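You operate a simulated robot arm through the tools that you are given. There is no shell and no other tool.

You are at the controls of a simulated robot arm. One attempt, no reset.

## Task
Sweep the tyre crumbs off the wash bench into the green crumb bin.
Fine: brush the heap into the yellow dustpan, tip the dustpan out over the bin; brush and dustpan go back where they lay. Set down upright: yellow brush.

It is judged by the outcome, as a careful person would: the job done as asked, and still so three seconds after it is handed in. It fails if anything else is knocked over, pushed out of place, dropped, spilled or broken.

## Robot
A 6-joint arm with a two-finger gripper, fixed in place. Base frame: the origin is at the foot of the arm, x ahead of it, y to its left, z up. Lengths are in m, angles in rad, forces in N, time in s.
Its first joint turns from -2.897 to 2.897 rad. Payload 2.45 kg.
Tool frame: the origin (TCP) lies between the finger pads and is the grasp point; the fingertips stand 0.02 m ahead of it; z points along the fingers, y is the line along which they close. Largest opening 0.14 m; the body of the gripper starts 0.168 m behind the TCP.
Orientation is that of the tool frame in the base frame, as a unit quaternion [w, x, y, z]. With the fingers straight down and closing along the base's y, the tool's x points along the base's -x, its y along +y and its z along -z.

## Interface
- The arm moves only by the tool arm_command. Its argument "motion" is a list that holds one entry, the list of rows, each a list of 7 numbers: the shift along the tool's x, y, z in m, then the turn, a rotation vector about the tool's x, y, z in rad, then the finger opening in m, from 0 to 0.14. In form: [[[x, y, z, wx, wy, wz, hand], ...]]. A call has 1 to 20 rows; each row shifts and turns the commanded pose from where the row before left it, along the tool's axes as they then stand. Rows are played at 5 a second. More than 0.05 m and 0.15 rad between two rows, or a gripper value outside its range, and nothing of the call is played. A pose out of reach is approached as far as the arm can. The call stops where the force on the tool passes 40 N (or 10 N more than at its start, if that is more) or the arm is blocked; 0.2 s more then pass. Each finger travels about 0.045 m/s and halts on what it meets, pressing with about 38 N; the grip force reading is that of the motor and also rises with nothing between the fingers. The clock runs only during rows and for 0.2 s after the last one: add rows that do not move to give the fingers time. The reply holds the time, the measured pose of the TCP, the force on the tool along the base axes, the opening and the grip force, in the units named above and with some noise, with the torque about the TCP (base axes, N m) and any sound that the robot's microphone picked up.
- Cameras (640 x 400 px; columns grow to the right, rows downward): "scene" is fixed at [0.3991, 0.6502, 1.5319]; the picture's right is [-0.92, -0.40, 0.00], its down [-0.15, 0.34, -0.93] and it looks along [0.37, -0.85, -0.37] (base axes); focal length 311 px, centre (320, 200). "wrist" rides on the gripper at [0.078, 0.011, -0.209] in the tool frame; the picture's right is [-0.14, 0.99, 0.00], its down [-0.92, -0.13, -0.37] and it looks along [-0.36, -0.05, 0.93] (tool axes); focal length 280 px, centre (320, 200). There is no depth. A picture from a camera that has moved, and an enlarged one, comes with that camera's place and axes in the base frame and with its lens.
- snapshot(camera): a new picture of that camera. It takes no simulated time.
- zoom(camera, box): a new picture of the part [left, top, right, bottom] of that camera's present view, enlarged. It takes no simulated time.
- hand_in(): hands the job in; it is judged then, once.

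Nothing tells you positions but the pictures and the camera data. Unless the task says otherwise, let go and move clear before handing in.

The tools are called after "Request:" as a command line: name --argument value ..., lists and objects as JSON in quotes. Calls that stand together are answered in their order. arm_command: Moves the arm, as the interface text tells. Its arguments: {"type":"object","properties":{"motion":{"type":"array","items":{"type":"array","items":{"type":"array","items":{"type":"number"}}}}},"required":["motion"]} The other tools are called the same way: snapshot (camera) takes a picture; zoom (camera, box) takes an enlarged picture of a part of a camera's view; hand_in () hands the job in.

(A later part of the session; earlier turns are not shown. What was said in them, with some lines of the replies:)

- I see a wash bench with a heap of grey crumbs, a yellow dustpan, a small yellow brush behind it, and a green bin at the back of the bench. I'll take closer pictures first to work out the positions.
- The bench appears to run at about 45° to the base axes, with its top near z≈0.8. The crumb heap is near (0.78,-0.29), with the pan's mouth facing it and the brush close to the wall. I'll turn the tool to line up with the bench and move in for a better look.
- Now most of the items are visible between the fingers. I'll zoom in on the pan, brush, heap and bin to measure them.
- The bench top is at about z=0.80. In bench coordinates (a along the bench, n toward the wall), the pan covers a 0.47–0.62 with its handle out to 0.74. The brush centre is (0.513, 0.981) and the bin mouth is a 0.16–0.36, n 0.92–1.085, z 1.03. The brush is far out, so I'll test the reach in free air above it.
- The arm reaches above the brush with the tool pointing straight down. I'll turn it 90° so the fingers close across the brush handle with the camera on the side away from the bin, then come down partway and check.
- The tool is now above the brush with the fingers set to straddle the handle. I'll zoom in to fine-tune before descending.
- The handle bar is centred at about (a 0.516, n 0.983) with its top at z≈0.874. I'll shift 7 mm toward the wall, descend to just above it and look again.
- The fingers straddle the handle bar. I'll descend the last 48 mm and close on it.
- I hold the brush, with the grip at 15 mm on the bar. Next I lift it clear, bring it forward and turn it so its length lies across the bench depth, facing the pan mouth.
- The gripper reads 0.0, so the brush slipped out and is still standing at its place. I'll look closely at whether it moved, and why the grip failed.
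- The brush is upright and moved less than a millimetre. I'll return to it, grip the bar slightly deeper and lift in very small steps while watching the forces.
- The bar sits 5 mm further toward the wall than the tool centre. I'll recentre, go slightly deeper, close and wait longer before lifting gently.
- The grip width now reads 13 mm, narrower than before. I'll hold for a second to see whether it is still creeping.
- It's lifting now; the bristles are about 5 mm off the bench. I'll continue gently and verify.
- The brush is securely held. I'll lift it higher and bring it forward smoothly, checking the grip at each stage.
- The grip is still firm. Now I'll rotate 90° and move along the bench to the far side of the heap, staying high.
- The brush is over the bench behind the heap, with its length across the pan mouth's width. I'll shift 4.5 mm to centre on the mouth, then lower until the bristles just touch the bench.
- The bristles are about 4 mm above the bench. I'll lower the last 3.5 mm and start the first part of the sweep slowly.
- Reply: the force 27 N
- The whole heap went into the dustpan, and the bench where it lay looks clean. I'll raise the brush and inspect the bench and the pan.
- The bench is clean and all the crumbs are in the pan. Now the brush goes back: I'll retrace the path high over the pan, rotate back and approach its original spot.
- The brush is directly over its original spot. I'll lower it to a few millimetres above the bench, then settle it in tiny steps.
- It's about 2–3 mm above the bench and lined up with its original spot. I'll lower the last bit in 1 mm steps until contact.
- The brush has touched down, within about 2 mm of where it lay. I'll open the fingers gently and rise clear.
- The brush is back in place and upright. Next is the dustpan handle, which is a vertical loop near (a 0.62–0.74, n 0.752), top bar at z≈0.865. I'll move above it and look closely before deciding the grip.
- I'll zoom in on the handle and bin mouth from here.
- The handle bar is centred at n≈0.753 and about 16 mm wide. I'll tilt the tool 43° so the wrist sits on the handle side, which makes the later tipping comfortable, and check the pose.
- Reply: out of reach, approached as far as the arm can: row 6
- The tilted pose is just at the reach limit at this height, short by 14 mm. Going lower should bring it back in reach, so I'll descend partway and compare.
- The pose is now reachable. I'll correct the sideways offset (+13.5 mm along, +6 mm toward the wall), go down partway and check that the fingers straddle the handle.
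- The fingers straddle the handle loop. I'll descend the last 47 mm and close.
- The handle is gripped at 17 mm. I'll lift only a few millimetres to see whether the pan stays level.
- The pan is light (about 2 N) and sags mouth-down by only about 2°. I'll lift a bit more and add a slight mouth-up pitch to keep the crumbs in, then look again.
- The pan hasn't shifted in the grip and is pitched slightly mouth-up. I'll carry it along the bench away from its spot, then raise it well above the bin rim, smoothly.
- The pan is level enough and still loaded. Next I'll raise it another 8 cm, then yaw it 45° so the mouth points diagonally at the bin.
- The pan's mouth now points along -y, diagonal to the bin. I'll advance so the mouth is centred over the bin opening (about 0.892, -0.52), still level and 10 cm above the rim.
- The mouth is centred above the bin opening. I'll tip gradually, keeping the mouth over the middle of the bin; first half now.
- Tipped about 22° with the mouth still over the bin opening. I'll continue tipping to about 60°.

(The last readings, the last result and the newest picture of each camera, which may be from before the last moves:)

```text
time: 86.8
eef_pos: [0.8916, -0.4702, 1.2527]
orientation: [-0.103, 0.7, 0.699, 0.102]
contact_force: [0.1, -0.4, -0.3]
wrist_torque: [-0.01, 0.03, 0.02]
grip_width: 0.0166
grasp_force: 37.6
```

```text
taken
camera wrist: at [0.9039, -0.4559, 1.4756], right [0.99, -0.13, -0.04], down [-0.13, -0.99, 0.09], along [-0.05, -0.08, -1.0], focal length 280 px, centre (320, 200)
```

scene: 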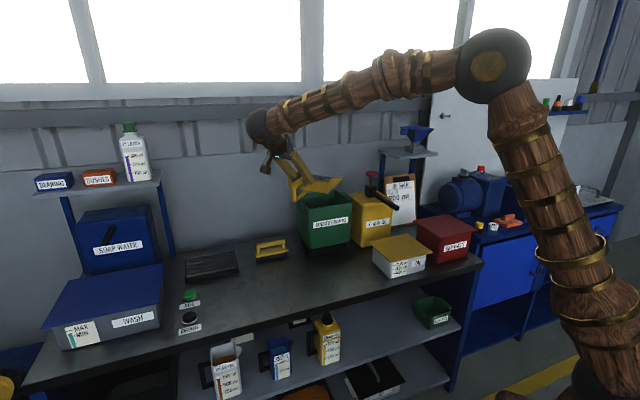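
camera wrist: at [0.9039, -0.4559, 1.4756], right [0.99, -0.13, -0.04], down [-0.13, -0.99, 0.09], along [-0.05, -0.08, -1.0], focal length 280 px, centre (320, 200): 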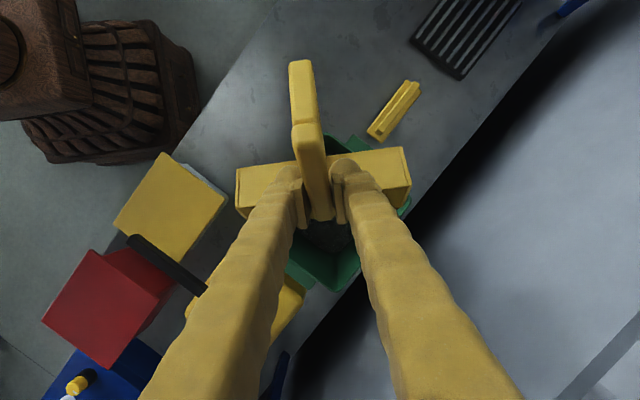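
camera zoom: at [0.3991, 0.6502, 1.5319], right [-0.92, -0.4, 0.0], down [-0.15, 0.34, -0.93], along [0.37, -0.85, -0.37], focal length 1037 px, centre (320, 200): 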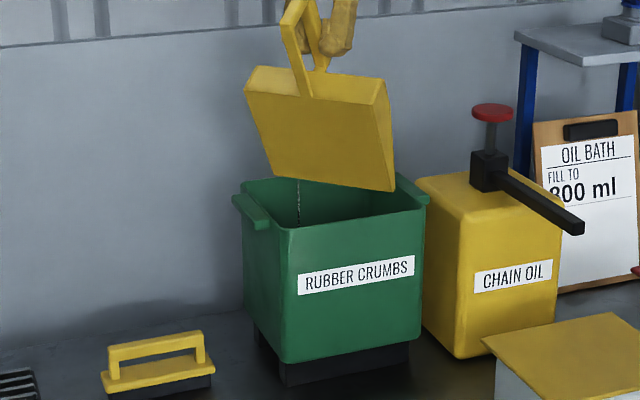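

Crumbs are streaming into the bin. I'll hold this pose until the stream stops.

Request:
arm_command --motion '[[[0, 0, 0, 0, 0, 0, 0.0], [0, 0, 0, 0, 0, 0, 0.0], [0, 0, 0, 0, 0, 0, 0.0], [0, 0, 0, 0, 0, 0, 0.0], [0, 0, 0, 0, 0, 0, 0.0], [0, 0, 0, 0, 0, 0, 0.0], [0, 0, 0, 0, 0, 0, 0.0], [0, 0, 0, 0, 0, 0, 0.0], [0, 0, 0, 0, 0, 0, 0.0], [0, 0, 0, 0, 0, 0, 0.0]]]'

Request:
zoom --camera "scene" --box '[270, 160, 370, 240]'

Request:
zoom --camera "wrist" --box '[230, 100, 430, 300]'

```text
time: 89.0
eef_pos: [0.892, -0.4702, 1.253]
orientation: [-0.102, 0.7, 0.699, 0.102]
contact_force: [-0.6, 0.2, -0.4]
wrist_torque: [0.01, -0.02, 0.01]
grip_width: 0.0169
grasp_force: 37.7
```

```text
5.00 times, centred on (320, 200) of scene
camera zoom: at [0.3991, 0.6502, 1.5319], right [-0.92, -0.4, 0.0], down [-0.15, 0.34, -0.93], along [0.37, -0.85, -0.37], focal length 1555 px, centre (320, 200)
```

zoom: 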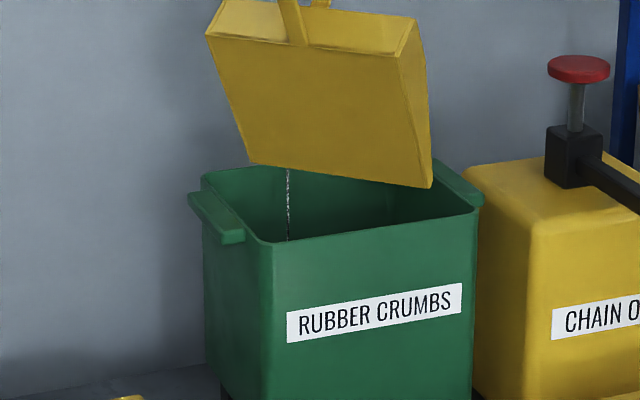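

```text
2.00 times, centred on (330, 200) of wrist
camera zoom: at [0.9039, -0.4557, 1.4756], right [0.99, -0.13, -0.04], down [-0.13, -0.99, 0.09], along [-0.05, -0.08, -1.0], focal length 561 px, centre (300, 200)
```

zoom: 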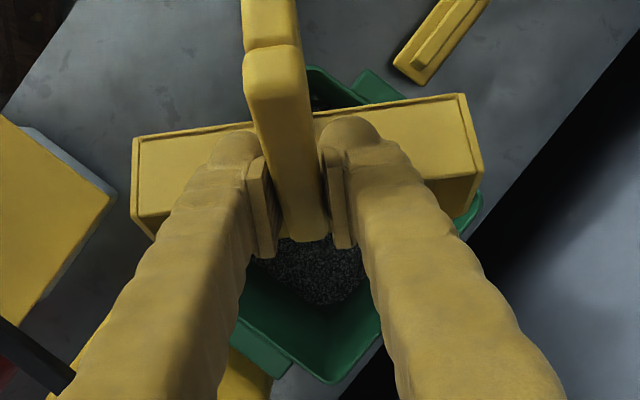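

A thin stream is still falling. I'll tip one small step further and keep holding.

Request:
arm_command --motion '[[[-0.0203, 0, -0.0103, 0, 0.11, 0, 0.0], [0, 0, 0, 0, 0, 0, 0.0], [0, 0, 0, 0, 0, 0, 0.0], [0, 0, 0, 0, 0, 0, 0.0], [0, 0, 0, 0, 0, 0, 0.0], [0, 0, 0, 0, 0, 0, 0.0], [0, 0, 0, 0, 0, 0, 0.0], [0, 0, 0, 0, 0, 0, 0.0], [0, 0, 0, 0, 0, 0, 0.0], [0, 0, 0, 0, 0, 0, 0.0], [0, 0, 0, 0, 0, 0, 0.0], [0, 0, 0, 0, 0, 0, 0.0], [0, 0, 0, 0, 0, 0, 0.0], [0, 0, 0, 0, 0, 0, 0.0], [0, 0, 0, 0, 0, 0, 0.0]]]'

Request:
zoom --camera "scene" --box '[270, 160, 370, 240]'

Request:
snapshot --camera "scene"

```text
time: 92.2
eef_pos: [0.8928, -0.4923, 1.2562]
orientation: [-0.14, 0.694, 0.692, 0.139]
contact_force: [0.6, 0.5, -0.6]
wrist_torque: [-0.02, -0.01, 0.03]
grip_width: 0.0166
grasp_force: 38.2
```

```text
5.00 times, centred on (320, 200) of scene
camera zoom: at [0.3991, 0.6502, 1.5319], right [-0.92, -0.4, 0.0], down [-0.15, 0.34, -0.93], along [0.37, -0.85, -0.37], focal length 1555 px, centre (320, 200)
```

zoom: 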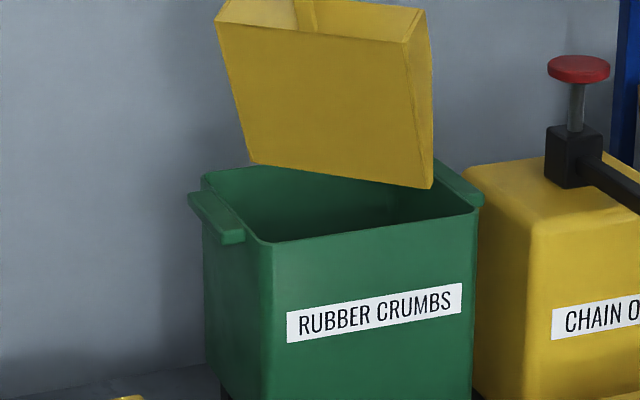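

```text
taken
```

scene: 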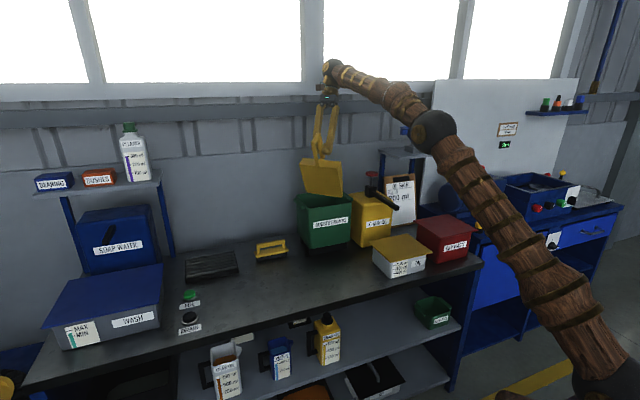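

The stream has stopped. I'll wait one more second, then bring the pan back level while it's still over the bin and check that it's empty.

Request:
arm_command --motion '[[[0, 0, 0, 0, 0, 0, 0.0], [0, 0, 0, 0, 0, 0, 0.0], [0, 0, 0, 0, 0, 0, 0.0], [0, 0, 0, 0, 0, 0, 0.0], [0, 0, 0, 0, 0, 0, 0.0], [0.019, 0, 0.0125, 0, -0.11, 0, 0.0], [0.019, 0, 0.0124, 0, -0.11, 0, 0.0], [0.019, 0, 0.0125, 0, -0.11, 0, 0.0], [0.019, 0, 0.0124, 0, -0.11, 0, 0.0], [0.0189, 0, 0.0074, 0, -0.11, 0, 0.0], [0.0183, 0, 0.0075, 0, -0.11, 0, 0.0], [0.0165, 0, 0.0028, 0, -0.11, 0, 0.0], [0.0136, 0, -0.0016, 0, -0.11, 0, 0.0], [0.0122, 0, -0.0009, 0, -0.11, 0, 0.0], [0.0079, 0, -0.0042, 0, -0.11, 0, 0.0], [0.0107, 0, 0.0025, 0, -0.11, 0, 0.0], [0, 0, 0, 0, 0, 0, 0.0]]]'

Request:
zoom --camera "scene" --box '[240, 140, 400, 260]'

Request:
snapshot --camera "wrist"

```text
time: 95.8
eef_pos: [0.8921, -0.3199, 1.1848]
orientation: [0.278, 0.65, 0.65, -0.28]
contact_force: [-0.1, -0.3, -1.5]
wrist_torque: [0.09, 0.02, 0.03]
grip_width: 0.0165
grasp_force: 38.2
```

```text
3.33 times, centred on (320, 200) of scene
camera zoom: at [0.3991, 0.6502, 1.5319], right [-0.92, -0.4, 0.0], down [-0.15, 0.34, -0.93], along [0.37, -0.85, -0.37], focal length 1037 px, centre (320, 200)
```

zoom: 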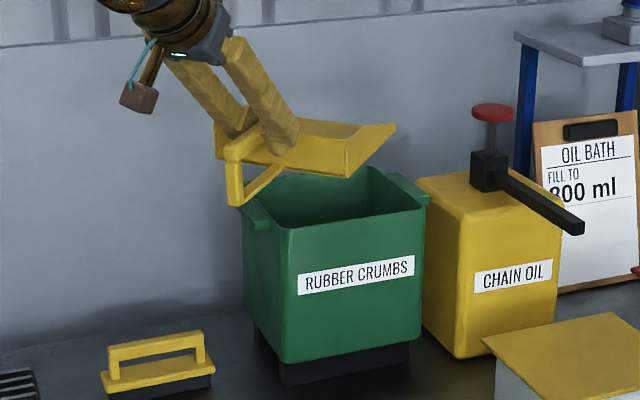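

```text
taken
camera wrist: at [0.9032, -0.1148, 1.2712], right [0.99, -0.1, 0.1], down [-0.13, -0.37, 0.92], along [-0.05, -0.93, -0.38], focal length 280 px, centre (320, 200)
```

wrist: 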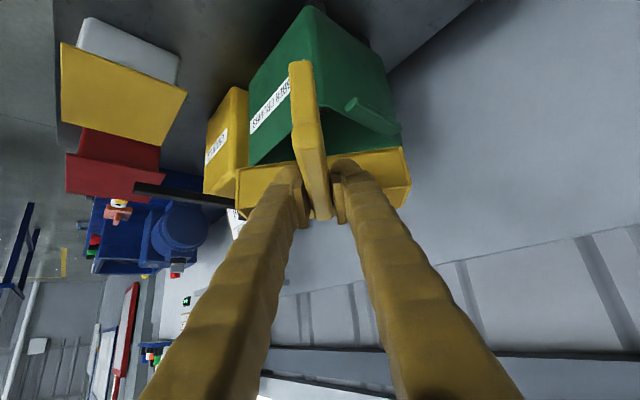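

The pan is empty and held level. I'll now retrace the path: back off the bin, yaw back 45° and lower partway.

Request:
arm_command --motion '[[[0.0085, 0.0017, -0.0091, 0, 0, 0, 0.0], [0.017, 0.0038, -0.0177, 0, 0, 0, 0.0], [0.017, 0.0038, -0.0177, 0, 0, 0, 0.0], [0.017, 0.0038, -0.0177, 0, 0, 0, 0.0], [0.017, 0.0038, -0.0177, 0, 0, 0, 0.0], [0.017, 0.0038, -0.0177, 0, 0, 0, 0.0], [0.017, 0.0038, -0.0177, 0, 0, 0, 0.0], [0.0085, 0.0019, -0.0089, 0, 0, 0, 0.0], [0, 0, 0, 0.0348, 0, 0.0334, 0.0], [0, 0, 0, 0.0709, 0, 0.0679, 0.0], [0, 0, 0, 0.0709, 0, 0.0679, 0.0], [0, 0, 0, 0.0709, 0, 0.0679, 0.0], [0, 0, 0, 0.0709, 0, 0.0679, 0.0], [0, 0, 0, 0.0709, 0, 0.0679, 0.0], [0, 0, 0, 0.0709, 0, 0.0679, 0.0], [0, 0, 0, 0.0709, 0, 0.0679, 0.0], [0, 0, 0, 0.0361, 0, 0.0346, 0.0], [0, 0, 0, 0, 0, 0, 0.0]]]'

Request:
arm_command --motion '[[[0.0116, 0, 0.0112, 0, 0, 0, 0.0], [0.0181, 0, 0.0173, 0, 0, 0, 0.0], [0.0181, 0, 0.0173, 0, 0, 0, 0.0], [0.01, 0, 0.0095, 0, 0, 0, 0.0], [0.015, 0, 0.0145, 0, 0, 0, 0.0], [0.0217, 0, 0.0207, 0, 0, 0, 0.0], [0.0217, 0, 0.0207, 0, 0, 0, 0.0], [0.0217, 0, 0.01, 0, 0, 0, 0.0], [0.03, 0, -0.003, 0, 0, 0, 0.0], [0.0388, 0, -0.0044, 0, 0, 0, 0.0], [0.0388, 0, -0.0044, 0, 0, 0, 0.0], [0.025, 0, -0.003, 0, 0, 0, 0.0], [0.015, 0, -0.001, 0, 0, 0, 0.0], [0, 0, 0, 0, 0, 0, 0.0], [0, 0, 0, 0, 0, 0, 0.0]]]'

Request:
zoom --camera "scene" --box '[190, 210, 320, 310]'

Request:
zoom --camera "wrist" --box '[220, 0, 420, 220]'

```text
time: 99.6
eef_pos: [0.9158, -0.148, 1.1809]
orientation: [0.152, 0.85, 0.352, -0.361]
contact_force: [0.0, 0.2, -1.6]
wrist_torque: [0.08, -0.07, 0.01]
grip_width: 0.0167
grasp_force: 38.2
```

```text
time: 102.8
eef_pos: [1.0032, -0.062, 0.9031]
orientation: [0.15, 0.85, 0.351, -0.364]
contact_force: [-1.1, 0.3, -1.2]
wrist_torque: [0.08, -0.05, -0.01]
grip_width: 0.0167
grasp_force: 37.7
```

```text
4.00 times, centred on (255, 260) of scene
camera zoom: at [0.3991, 0.6502, 1.5319], right [-0.92, -0.4, 0.0], down [-0.15, 0.34, -0.93], along [0.37, -0.85, -0.37], focal length 1244 px, centre (580, -40)
```

zoom: 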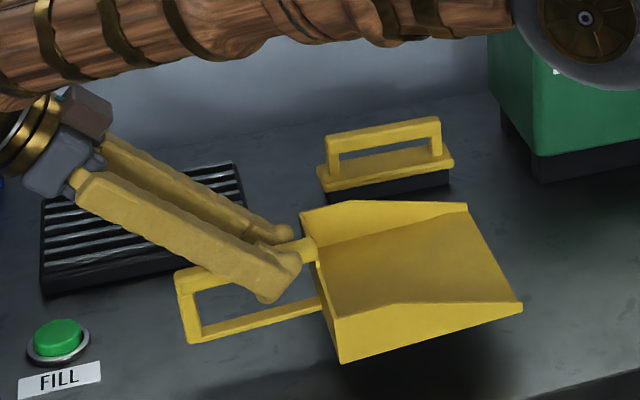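

```text
1.82 times, centred on (320, 110) of wrist
camera zoom: at [1.1543, 0.0764, 0.9904], right [0.63, -0.77, 0.1], down [-0.35, -0.17, 0.92], along [-0.69, -0.62, -0.38], focal length 510 px, centre (320, 364)
```

zoom: 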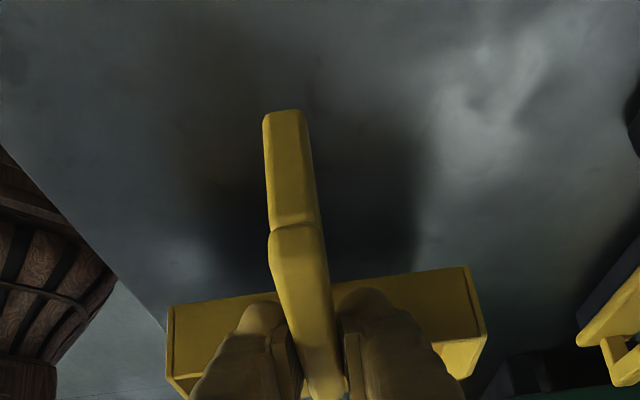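

The pan is empty and hovering over its original place. I'll level it and lower toward the bench with a 2 mm correction.

Request:
arm_command --motion '[[[0.0065, 0, 0.0076, 0, 0.03, 0, 0.0], [0.0066, 0, 0.0075, 0, 0.03, 0, 0.0], [0.0068, 0, 0.0045, 0, 0, 0, 0.0], [0.0034, 0, 0.0037, 0, 0, 0, 0.0], [0.0034, 0, 0.0037, 0, 0, 0, 0.0], [0, 0, 0, 0, 0, 0, 0.0]]]'

Request:
zoom --camera "scene" --box '[190, 210, 320, 310]'

```text
time: 104.2
eef_pos: [1.0044, -0.0615, 0.8645]
orientation: [0.14, 0.859, 0.356, -0.338]
contact_force: [0.1, 1.4, -1.7]
wrist_torque: [0.07, -0.06, 0.01]
grip_width: 0.0167
grasp_force: 37.3
```

```text
4.00 times, centred on (255, 260) of scene
camera zoom: at [0.3991, 0.6502, 1.5319], right [-0.92, -0.4, 0.0], down [-0.15, 0.34, -0.93], along [0.37, -0.85, -0.37], focal length 1244 px, centre (580, -40)
```

zoom: 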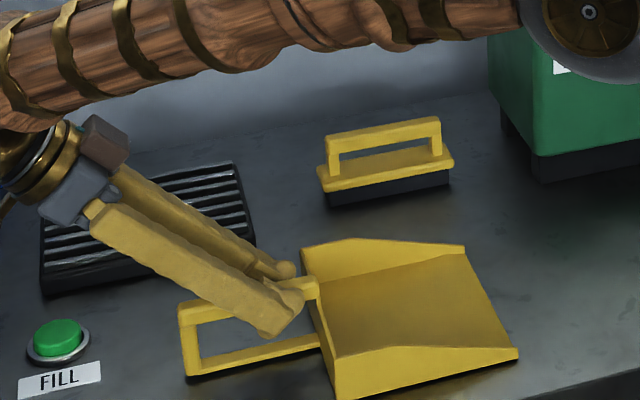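

It's nearly touching down, about 2 mm too far along. I'll undo that small shift and settle it in 1 mm steps.

Request:
arm_command --motion '[[[-0.0014, 0, 0.0014, 0, 0, 0, 0.0], [0.0007, 0, 0.0007, 0, 0, 0, 0.0], [0, 0, 0, 0, 0, 0, 0.0]]]'

Request:
arm_command --motion '[[[0.0007, 0, 0.0007, 0, 0, 0, 0.0], [0, 0, 0, 0, 0, 0, 0.0]]]'

Request:
zoom --camera "scene" --box '[190, 210, 320, 310]'

```text
time: 105.0
eef_pos: [1.0013, -0.0647, 0.8646]
orientation: [0.14, 0.86, 0.356, -0.339]
contact_force: [-0.6, -0.5, -1.7]
wrist_torque: [0.07, -0.06, -0.01]
grip_width: 0.0165
grasp_force: 38.2
```

```text
time: 105.6
eef_pos: [1.0008, -0.0643, 0.8628]
orientation: [0.14, 0.86, 0.357, -0.338]
contact_force: [-0.1, -0.2, -2.1]
wrist_torque: [0.07, -0.07, 0.02]
grip_width: 0.0165
grasp_force: 37.7
```

```text
4.00 times, centred on (255, 260) of scene
camera zoom: at [0.3991, 0.6502, 1.5319], right [-0.92, -0.4, 0.0], down [-0.15, 0.34, -0.93], along [0.37, -0.85, -0.37], focal length 1244 px, centre (580, -40)
```

zoom: 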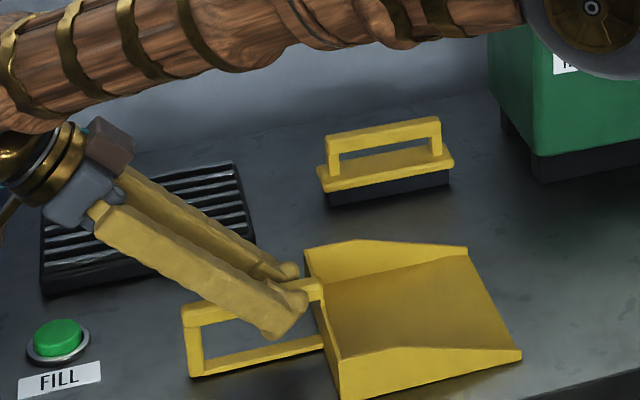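

It matches the original outline within about 1–2 mm. I'll lower the last millimetres until the bench takes the weight.

Request:
arm_command --motion '[[[0.0007, 0, 0.0006, 0, 0, 0, 0.0], [0, 0, 0, 0, 0, 0, 0.0]]]'

Request:
arm_command --motion '[[[0.0006, 0, 0.0005, 0, 0, 0, 0.0], [0, 0, 0, 0, 0, 0, 0.0]]]'

```text
time: 106.2
eef_pos: [1.0007, -0.0638, 0.8631]
orientation: [0.141, 0.859, 0.357, -0.338]
contact_force: [1.4, 2.1, 5.0]
wrist_torque: [-0.76, 0.7, -0.08]
grip_width: 0.0166
grasp_force: 37.9
```

```text
time: 106.8
eef_pos: [1.0007, -0.0643, 0.8611]
orientation: [0.14, 0.86, 0.356, -0.339]
contact_force: [1.5, 2.4, 4.5]
wrist_torque: [-0.67, 0.65, -0.03]
grip_width: 0.0167
grasp_force: 38.3
```

The pan is resting on the bench. I'll open the fingers and back out along the tool axis.

Request:
arm_command --motion '[[[0, 0, 0, 0, 0, 0, 0.02], [0, 0, 0, 0, 0, 0, 0.03], [0, 0, 0, 0, 0, 0, 0.04], [0, 0, 0, 0, 0, 0, 0.05], [0, 0, 0, 0, 0, 0, 0.06], [0, 0, 0, 0, 0, 0, 0.06], [0, 0, 0, 0, 0, 0, 0.06], [-0.0068, 0, -0.0073, 0, 0, 0, 0.06], [-0.0136, 0, -0.0147, 0, 0, 0, 0.06], [-0.0204, 0, -0.022, 0, 0, 0, 0.06], [-0.0204, 0, -0.022, 0, 0, 0, 0.06], [-0.0204, 0, -0.022, 0, 0, 0, 0.06], [0, 0, 0, 0, 0, 0, 0.06]]]'

Request:
zoom --camera "scene" --box '[210, 225, 350, 315]'

Request:
snapshot --camera "wrist"

```text
time: 109.6
eef_pos: [1.0016, -0.0603, 0.9801]
orientation: [0.139, 0.86, 0.356, -0.338]
contact_force: [0.4, -0.2, -0.4]
wrist_torque: [-0.01, 0.0, 0.0]
grip_width: 0.0602
grasp_force: 0.1
```

```text
4.44 times, centred on (280, 270) of scene
camera zoom: at [0.3991, 0.6502, 1.5319], right [-0.92, -0.4, 0.0], down [-0.15, 0.34, -0.93], along [0.37, -0.85, -0.37], focal length 1382 px, centre (498, -111)
```

zoom: 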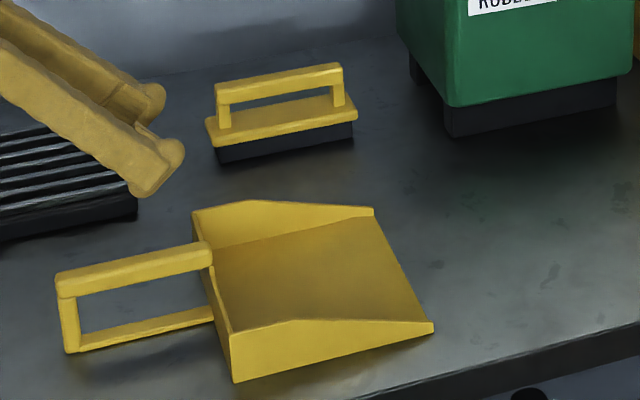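

```text
taken
camera wrist: at [1.15, 0.0728, 1.0806], right [0.63, -0.77, 0.09], down [-0.39, -0.21, 0.9], along [-0.67, -0.6, -0.43], focal length 280 px, centre (320, 200)
```

wrist: 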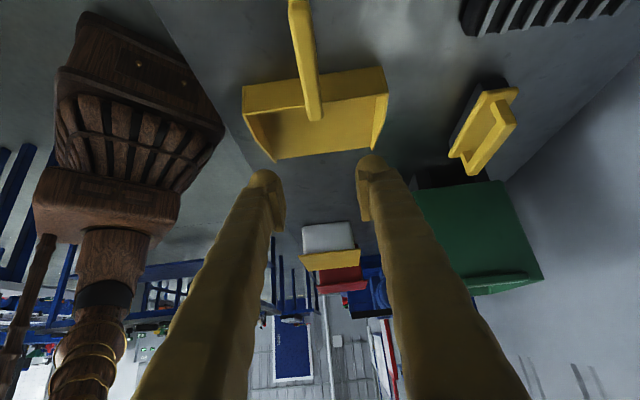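

The pan lies empty at its original place, and the brush stands upright. I'll straighten the tool, move up and clear, then inspect the bin and bench.

Request:
arm_command --motion '[[[-0.015, 0, -0.016, 0, 0.1, 0, 0.06], [0, 0, 0, 0, 0.13, 0, 0.06], [0, 0, 0, 0, 0.13, 0, 0.06], [0, 0, 0, 0, 0.13, 0, 0.06], [0, 0, 0, 0, 0.13, 0, 0.06], [0, 0, 0, 0, 0.125, 0, 0.06], [0, 0, -0.03, 0, 0, 0, 0.06], [-0.02, -0.02, -0.03, 0, 0, 0, 0.06], [-0.02, -0.02, -0.03, 0, 0, 0, 0.06], [-0.02, -0.02, -0.03, 0, 0, 0, 0.06], [-0.02, -0.02, -0.03, 0, 0, 0, 0.06], [-0.02, -0.02, -0.03, 0, 0, 0, 0.06], [-0.02, -0.02, -0.03, 0, 0, 0, 0.06], [-0.02, -0.02, -0.03, 0, 0, 0, 0.06], [-0.02, -0.02, -0.03, 0, 0, 0, 0.06], [0, 0, 0, 0, 0, 0, 0.06]]]'

Request:
snapshot --camera "wrist"

Request:
snapshot --camera "scene"

Request:
zoom --camera "scene" --box '[240, 170, 420, 290]'

```text
time: 113.0
eef_pos: [0.7757, -0.063, 1.2724]
orientation: [0.001, 0.924, 0.382, -0.003]
contact_force: [0.4, -0.2, -0.4]
wrist_torque: [0.03, 0.03, 0.03]
grip_width: 0.0603
grasp_force: 0.0
```

```text
taken
camera wrist: at [0.8394, -0.0139, 1.4819], right [0.6, -0.8, 0.0], down [-0.74, -0.56, 0.37], along [-0.3, -0.23, -0.93], focal length 280 px, centre (320, 200)
```

wrist: 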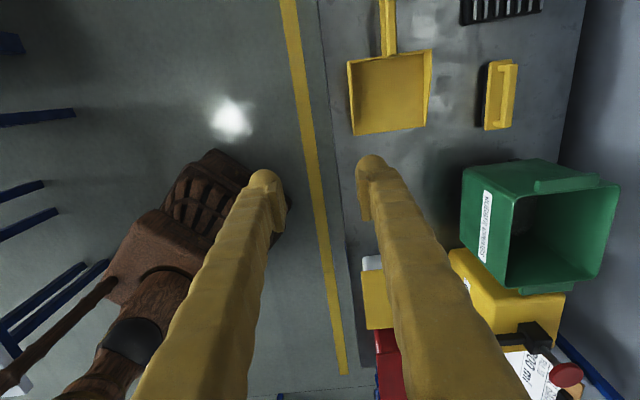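

```text
taken
```

scene: 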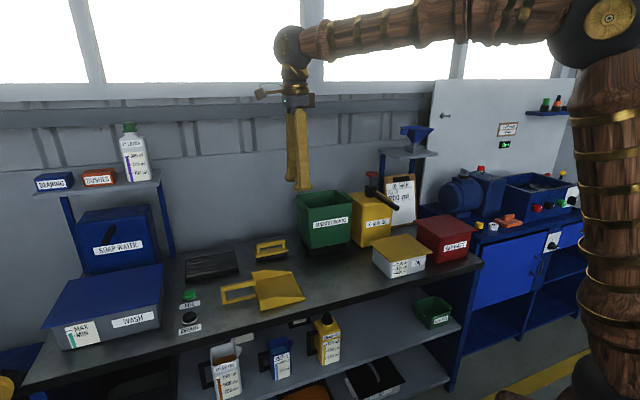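

```text
3.33 times, centred on (330, 230) of scene
camera zoom: at [0.3991, 0.6502, 1.5319], right [-0.92, -0.4, 0.0], down [-0.15, 0.34, -0.93], along [0.37, -0.85, -0.37], focal length 1037 px, centre (287, 100)
```

zoom: 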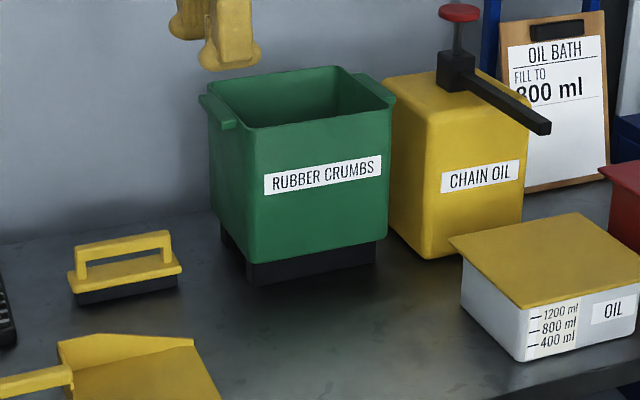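

Everything looks in its place. I'll do a final close check of the bench, pan and bin area for stray crumbs.

Request:
zoom --camera "wrist" --box '[320, 0, 560, 260]'

Request:
zoom --camera "wrist" --box '[440, 140, 640, 320]'

Request:
zoom --camera "scene" --box '[210, 230, 380, 340]'

```text
1.54 times, centred on (440, 130) of wrist
camera zoom: at [0.8394, -0.0139, 1.4819], right [0.6, -0.8, 0.0], down [-0.74, -0.56, 0.37], along [-0.3, -0.23, -0.93], focal length 431 px, centre (135, 308)
```

zoom: 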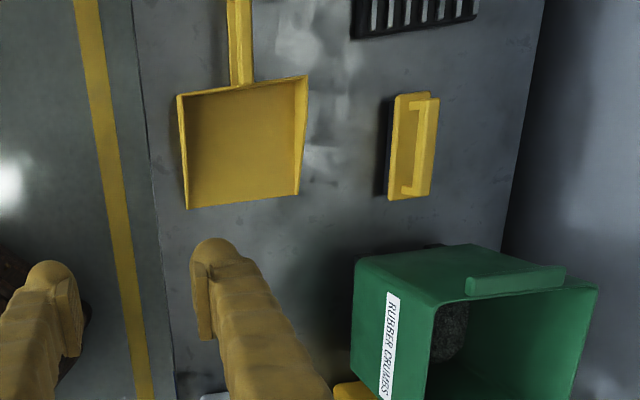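

```text
2.22 times, centred on (540, 230) of wrist
camera zoom: at [0.8394, -0.0139, 1.4819], right [0.6, -0.8, 0.0], down [-0.74, -0.56, 0.37], along [-0.3, -0.23, -0.93], focal length 623 px, centre (-169, 133)
```

zoom: 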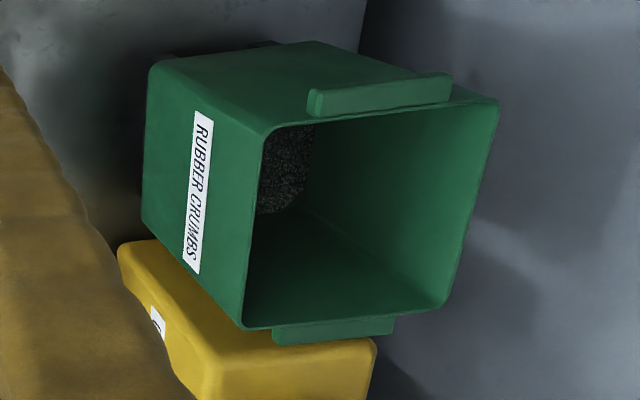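

```text
3.64 times, centred on (295, 285) of scene
camera zoom: at [0.3991, 0.6502, 1.5319], right [-0.92, -0.4, 0.0], down [-0.15, 0.34, -0.93], along [0.37, -0.85, -0.37], focal length 1131 px, centre (411, -109)
```

zoom: 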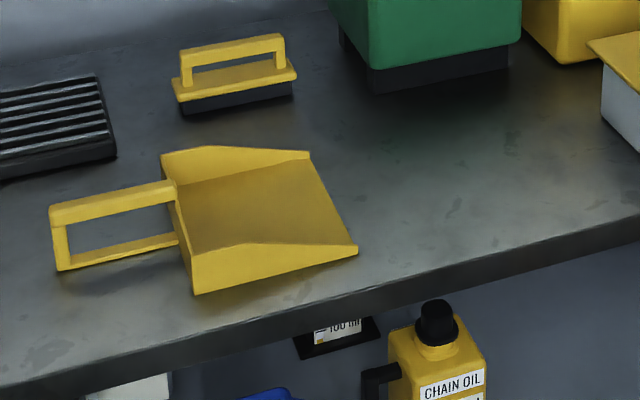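

The bench and pan are clean and the crumbs are in the green bin. The brush stands upright where it lay, and the dustpan is back in its place. The arm has let go and is clear, so I'm handing in.

Request:
hand_in

```text
The job is handed in.
```

The tyre crumbs are swept off the wash bench and in the green crumb bin, and I've handed the job in. I saw no stray crumbs on the bench, in the pan or around the bin.

- **Brush:** it stands upright at its original spot, about 2 mm off. My first grip on its handle slipped, but it stayed upright and barely moved, and the second grip held.
- **Dustpan:** it is empty and back where it lay, within about 1–2 mm.
- **Everything else:** nothing was knocked over or spilled, and the arm had let go and moved clear before I handed in.
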